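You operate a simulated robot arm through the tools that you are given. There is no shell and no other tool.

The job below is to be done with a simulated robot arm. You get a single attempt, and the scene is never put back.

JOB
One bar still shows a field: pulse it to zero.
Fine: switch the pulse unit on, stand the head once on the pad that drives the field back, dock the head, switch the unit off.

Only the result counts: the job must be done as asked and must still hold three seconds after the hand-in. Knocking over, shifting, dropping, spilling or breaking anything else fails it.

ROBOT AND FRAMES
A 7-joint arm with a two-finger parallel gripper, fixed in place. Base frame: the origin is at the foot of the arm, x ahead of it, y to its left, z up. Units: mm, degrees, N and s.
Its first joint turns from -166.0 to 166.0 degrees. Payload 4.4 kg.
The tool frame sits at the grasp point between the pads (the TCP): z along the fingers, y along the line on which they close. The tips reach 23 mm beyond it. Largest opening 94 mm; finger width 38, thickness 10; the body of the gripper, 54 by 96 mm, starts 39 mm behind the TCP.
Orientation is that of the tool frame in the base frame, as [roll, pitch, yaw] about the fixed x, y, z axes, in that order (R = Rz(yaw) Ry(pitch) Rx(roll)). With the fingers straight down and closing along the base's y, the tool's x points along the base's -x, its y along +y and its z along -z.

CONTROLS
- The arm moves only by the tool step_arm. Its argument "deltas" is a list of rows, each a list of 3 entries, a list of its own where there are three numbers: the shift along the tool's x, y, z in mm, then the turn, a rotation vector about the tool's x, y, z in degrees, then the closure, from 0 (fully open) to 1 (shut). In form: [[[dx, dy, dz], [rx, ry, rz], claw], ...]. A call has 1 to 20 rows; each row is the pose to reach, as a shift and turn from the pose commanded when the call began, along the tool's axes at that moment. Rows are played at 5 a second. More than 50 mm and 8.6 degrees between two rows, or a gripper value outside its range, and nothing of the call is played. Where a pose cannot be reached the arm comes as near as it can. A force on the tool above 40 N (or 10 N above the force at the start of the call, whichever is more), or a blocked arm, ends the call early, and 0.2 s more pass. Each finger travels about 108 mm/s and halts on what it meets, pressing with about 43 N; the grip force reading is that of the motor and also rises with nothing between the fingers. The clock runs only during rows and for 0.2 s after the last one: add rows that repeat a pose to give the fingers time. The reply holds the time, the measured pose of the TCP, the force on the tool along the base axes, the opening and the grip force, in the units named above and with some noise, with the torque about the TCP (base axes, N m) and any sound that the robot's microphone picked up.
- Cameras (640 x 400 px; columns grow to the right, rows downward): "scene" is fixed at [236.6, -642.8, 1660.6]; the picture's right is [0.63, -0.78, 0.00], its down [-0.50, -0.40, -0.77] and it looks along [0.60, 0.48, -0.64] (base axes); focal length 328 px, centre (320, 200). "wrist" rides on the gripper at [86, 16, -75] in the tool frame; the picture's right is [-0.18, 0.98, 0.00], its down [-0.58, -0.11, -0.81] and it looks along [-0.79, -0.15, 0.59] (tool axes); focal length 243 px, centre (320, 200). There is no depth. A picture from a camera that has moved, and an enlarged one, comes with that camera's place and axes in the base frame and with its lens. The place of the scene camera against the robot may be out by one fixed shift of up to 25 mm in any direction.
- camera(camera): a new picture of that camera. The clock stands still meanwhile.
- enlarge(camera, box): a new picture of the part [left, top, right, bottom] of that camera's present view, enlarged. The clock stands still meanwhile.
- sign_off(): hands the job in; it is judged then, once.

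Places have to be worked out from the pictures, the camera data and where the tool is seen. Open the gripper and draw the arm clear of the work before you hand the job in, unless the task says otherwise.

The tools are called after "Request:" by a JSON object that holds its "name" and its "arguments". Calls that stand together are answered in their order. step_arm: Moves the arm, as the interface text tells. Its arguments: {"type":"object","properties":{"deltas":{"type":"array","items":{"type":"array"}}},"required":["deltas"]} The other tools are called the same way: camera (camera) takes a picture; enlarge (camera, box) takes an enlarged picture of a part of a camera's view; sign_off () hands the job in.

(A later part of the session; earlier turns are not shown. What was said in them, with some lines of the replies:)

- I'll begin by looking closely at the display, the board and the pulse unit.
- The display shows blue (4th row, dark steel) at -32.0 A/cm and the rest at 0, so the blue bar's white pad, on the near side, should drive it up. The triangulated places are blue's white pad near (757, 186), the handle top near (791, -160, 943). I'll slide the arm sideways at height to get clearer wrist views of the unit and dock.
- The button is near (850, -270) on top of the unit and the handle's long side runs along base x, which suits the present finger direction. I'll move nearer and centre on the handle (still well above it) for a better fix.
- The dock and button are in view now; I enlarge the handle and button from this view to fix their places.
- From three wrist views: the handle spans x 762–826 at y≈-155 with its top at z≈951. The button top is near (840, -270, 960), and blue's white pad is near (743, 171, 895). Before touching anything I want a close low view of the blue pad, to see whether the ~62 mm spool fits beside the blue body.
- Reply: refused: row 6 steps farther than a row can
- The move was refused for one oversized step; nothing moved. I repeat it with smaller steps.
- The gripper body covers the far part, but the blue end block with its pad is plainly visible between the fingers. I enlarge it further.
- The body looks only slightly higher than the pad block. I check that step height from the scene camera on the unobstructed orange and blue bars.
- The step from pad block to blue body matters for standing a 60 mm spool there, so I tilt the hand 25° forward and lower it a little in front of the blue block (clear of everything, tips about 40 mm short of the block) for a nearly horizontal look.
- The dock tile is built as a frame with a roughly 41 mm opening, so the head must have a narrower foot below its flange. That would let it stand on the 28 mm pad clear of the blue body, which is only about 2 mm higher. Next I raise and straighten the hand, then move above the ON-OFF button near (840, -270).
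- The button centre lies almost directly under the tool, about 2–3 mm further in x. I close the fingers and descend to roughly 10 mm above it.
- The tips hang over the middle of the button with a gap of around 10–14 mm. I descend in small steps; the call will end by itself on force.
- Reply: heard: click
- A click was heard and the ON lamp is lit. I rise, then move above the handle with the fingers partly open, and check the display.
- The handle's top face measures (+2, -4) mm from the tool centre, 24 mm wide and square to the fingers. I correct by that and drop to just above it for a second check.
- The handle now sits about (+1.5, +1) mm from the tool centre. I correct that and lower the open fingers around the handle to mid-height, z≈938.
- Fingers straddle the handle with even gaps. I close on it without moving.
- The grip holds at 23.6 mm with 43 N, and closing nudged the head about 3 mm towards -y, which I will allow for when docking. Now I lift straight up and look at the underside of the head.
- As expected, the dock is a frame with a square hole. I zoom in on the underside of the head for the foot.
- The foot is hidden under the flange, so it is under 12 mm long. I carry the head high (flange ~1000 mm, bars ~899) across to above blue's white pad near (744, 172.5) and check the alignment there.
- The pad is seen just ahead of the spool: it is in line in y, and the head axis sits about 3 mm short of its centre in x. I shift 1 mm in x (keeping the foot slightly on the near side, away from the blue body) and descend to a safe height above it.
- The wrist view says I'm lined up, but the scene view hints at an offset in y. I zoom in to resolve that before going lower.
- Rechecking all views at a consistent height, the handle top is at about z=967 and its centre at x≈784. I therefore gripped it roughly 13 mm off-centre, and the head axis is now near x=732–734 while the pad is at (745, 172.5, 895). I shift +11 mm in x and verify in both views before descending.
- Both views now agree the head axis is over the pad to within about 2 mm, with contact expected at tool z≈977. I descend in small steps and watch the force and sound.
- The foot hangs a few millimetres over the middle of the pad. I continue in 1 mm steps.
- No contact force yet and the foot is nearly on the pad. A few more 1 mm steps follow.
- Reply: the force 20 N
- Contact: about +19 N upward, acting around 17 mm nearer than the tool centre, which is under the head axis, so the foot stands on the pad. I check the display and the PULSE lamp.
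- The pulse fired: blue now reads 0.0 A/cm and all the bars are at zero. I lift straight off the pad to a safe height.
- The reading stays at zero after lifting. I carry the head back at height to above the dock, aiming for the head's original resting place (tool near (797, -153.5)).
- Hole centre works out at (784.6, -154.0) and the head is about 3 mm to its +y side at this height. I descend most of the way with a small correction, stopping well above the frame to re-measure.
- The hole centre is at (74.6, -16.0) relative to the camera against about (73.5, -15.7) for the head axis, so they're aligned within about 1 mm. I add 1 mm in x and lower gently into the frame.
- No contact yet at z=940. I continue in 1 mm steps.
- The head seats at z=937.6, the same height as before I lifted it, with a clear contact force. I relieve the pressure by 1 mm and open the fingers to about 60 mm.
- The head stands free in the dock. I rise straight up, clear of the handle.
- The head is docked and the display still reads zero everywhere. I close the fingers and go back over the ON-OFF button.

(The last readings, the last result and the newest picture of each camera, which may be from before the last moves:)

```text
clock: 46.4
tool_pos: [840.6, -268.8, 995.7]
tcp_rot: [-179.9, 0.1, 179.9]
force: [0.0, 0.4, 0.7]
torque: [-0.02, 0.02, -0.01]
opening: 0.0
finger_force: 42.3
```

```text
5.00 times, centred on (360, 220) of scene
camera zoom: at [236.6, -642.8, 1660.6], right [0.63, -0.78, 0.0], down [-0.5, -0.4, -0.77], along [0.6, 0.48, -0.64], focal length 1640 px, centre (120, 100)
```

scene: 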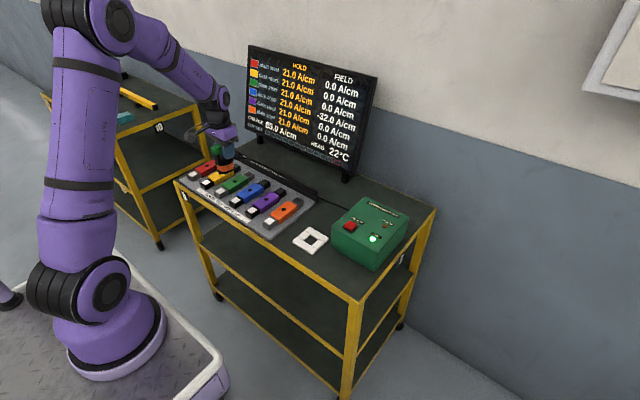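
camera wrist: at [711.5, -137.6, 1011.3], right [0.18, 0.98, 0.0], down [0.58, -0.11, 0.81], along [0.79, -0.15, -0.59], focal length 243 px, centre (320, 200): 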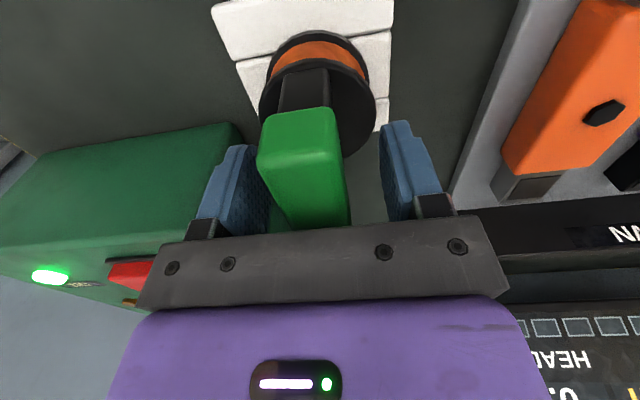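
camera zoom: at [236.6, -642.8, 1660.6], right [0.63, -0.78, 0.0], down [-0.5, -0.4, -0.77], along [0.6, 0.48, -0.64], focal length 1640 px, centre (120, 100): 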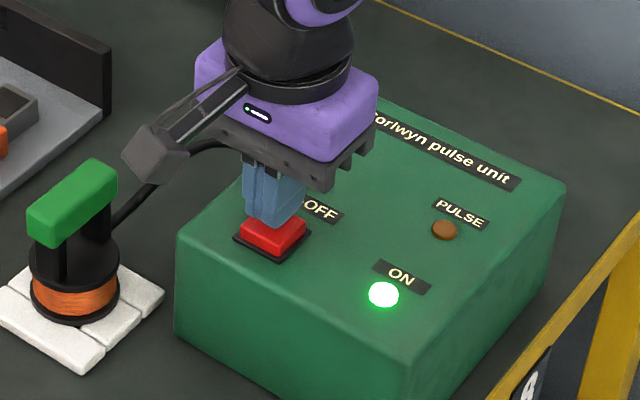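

The tips are in the same place over the button as for the first press. I press down by the same amount.

Request:
{"name": "step_arm", "arguments": {"deltas": [[[0, 0, 3], [0, 0, 0], 1], [[0, 0, 6], [0, 0, 0], 1], [[0, 0, 8], [0, 0, 0], 1], [[0, 0, 10], [0, 0, 0], 1], [[0, 0, 11], [0, 0, 0], 1], [[0, 0, 12.4], [0, 0, 0], 1]]}}

Request:
{"name": "enlarge", "arguments": {"camera": "scene", "box": [310, 180, 410, 260]}}

```text
clock: 47.8
tool_pos: [840.5, -268.5, 986.3]
tcp_rot: [180.0, 0.1, -180.0]
force: [0.6, 0.8, 0.6]
torque: [-0.02, 0.01, 0.0]
opening: 0.0
finger_force: 42.9
heard: click
```

```text
5.00 times, centred on (360, 220) of scene
camera zoom: at [236.6, -642.8, 1660.6], right [0.63, -0.78, 0.0], down [-0.5, -0.4, -0.77], along [0.6, 0.48, -0.64], focal length 1640 px, centre (120, 100)
```

zoom: 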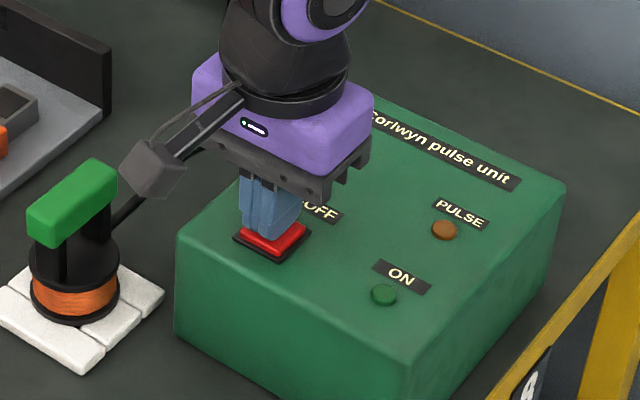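

A click was heard and the ON lamp is dark, so the unit is off. I rise straight up, open the gripper and draw the arm back over clear space.

Request:
{"name": "step_arm", "arguments": {"deltas": [[[0, 0, -10], [0, 0, 0], 1], [[0, 0, -40], [0, 0, 0], 1], [[0, 0, -80], [0, 0, 0], 1], [[0, 0, -120], [0, 0, 0], 1], [[0, 0, -160], [0, 0, 0], 0.7], [[30, 10, -180], [0, 0, 0], 0.4], [[70, 25, -180], [0, 0, 0], 0], [[110, 40, -180], [0, 0, 0], 0], [[150, 55, -180], [0, 0, 0], 0], [[190, 70, -180], [0, 0, 0], 0], [[205, 80, -180], [0, 0, 0], 0], [[205, 80, -180], [0, 0, 0], 0]]}}

Request:
{"name": "camera", "arguments": {"camera": "scene"}}

Request:
{"name": "enlarge", "arguments": {"camera": "scene", "box": [240, 40, 380, 190]}}

Request:
{"name": "enlarge", "arguments": {"camera": "scene", "box": [170, 140, 430, 280]}}

```text
clock: 50.4
tool_pos: [635.2, -189.0, 1165.6]
tcp_rot: [-179.9, -0.1, 180.0]
force: [0.2, -0.3, -0.5]
torque: [-0.04, -0.03, -0.05]
opening: 94.0
finger_force: 0.1
```

```text
taken
```

scene: 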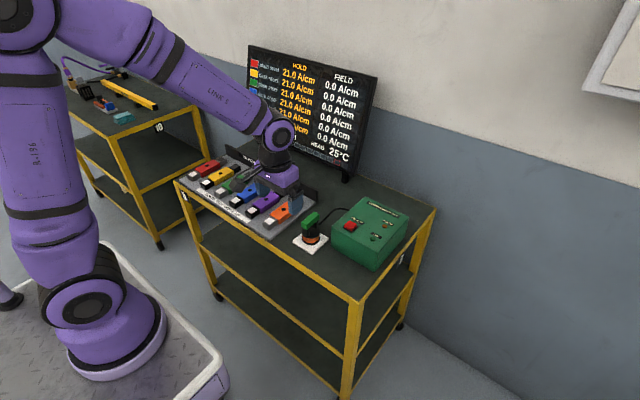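

```text
2.67 times, centred on (310, 115) of scene
camera zoom: at [236.6, -642.8, 1660.6], right [0.63, -0.78, 0.0], down [-0.5, -0.4, -0.77], along [0.6, 0.48, -0.64], focal length 875 px, centre (347, 427)
```

zoom: 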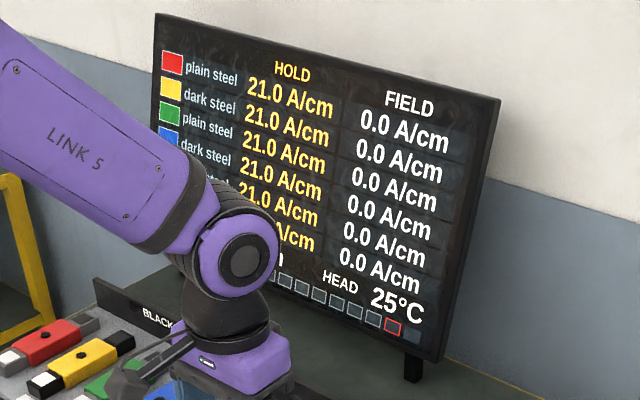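

```text
2.46 times, centred on (300, 210) of scene
camera zoom: at [236.6, -642.8, 1660.6], right [0.63, -0.78, 0.0], down [-0.5, -0.4, -0.77], along [0.6, 0.48, -0.64], focal length 807 px, centre (369, 175)
```

zoom: 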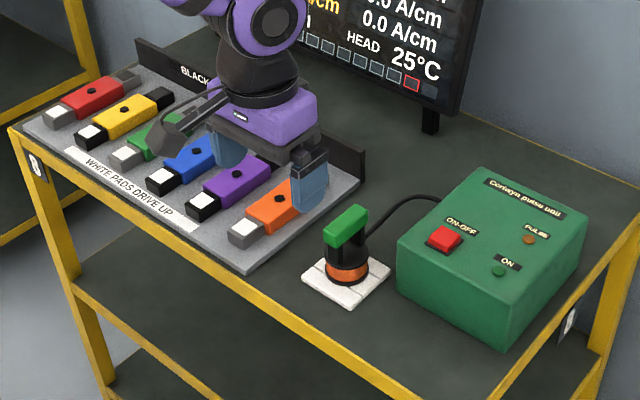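

All six bars read 0.0 A/cm, the head stands in its dock, the ON lamp is out, and the open gripper is clear, high above the table. I hand the job in.

Request:
{"name": "sign_off", "arguments": {}}

```text
The job is handed in.
```

I pulsed the blue bar from -32.0 to 0.0 A/cm, and all six bars read zero when I handed the job in.

- **Pulse:** I switched the unit on and stood the head once on blue's white pad, which drives the field up. The reading was still zero after I lifted off, docked the head and switched off.
- **Head:** it is back in its dock, seated at the same height as before. Its temperature went from 22 to 25 °C, and one of the twelve cut-out squares is lit.
- **Unit:** it is off, with the ON lamp dark.
- **Arm:** the gripper is open and held well above the table, and nothing else was knocked or shifted.
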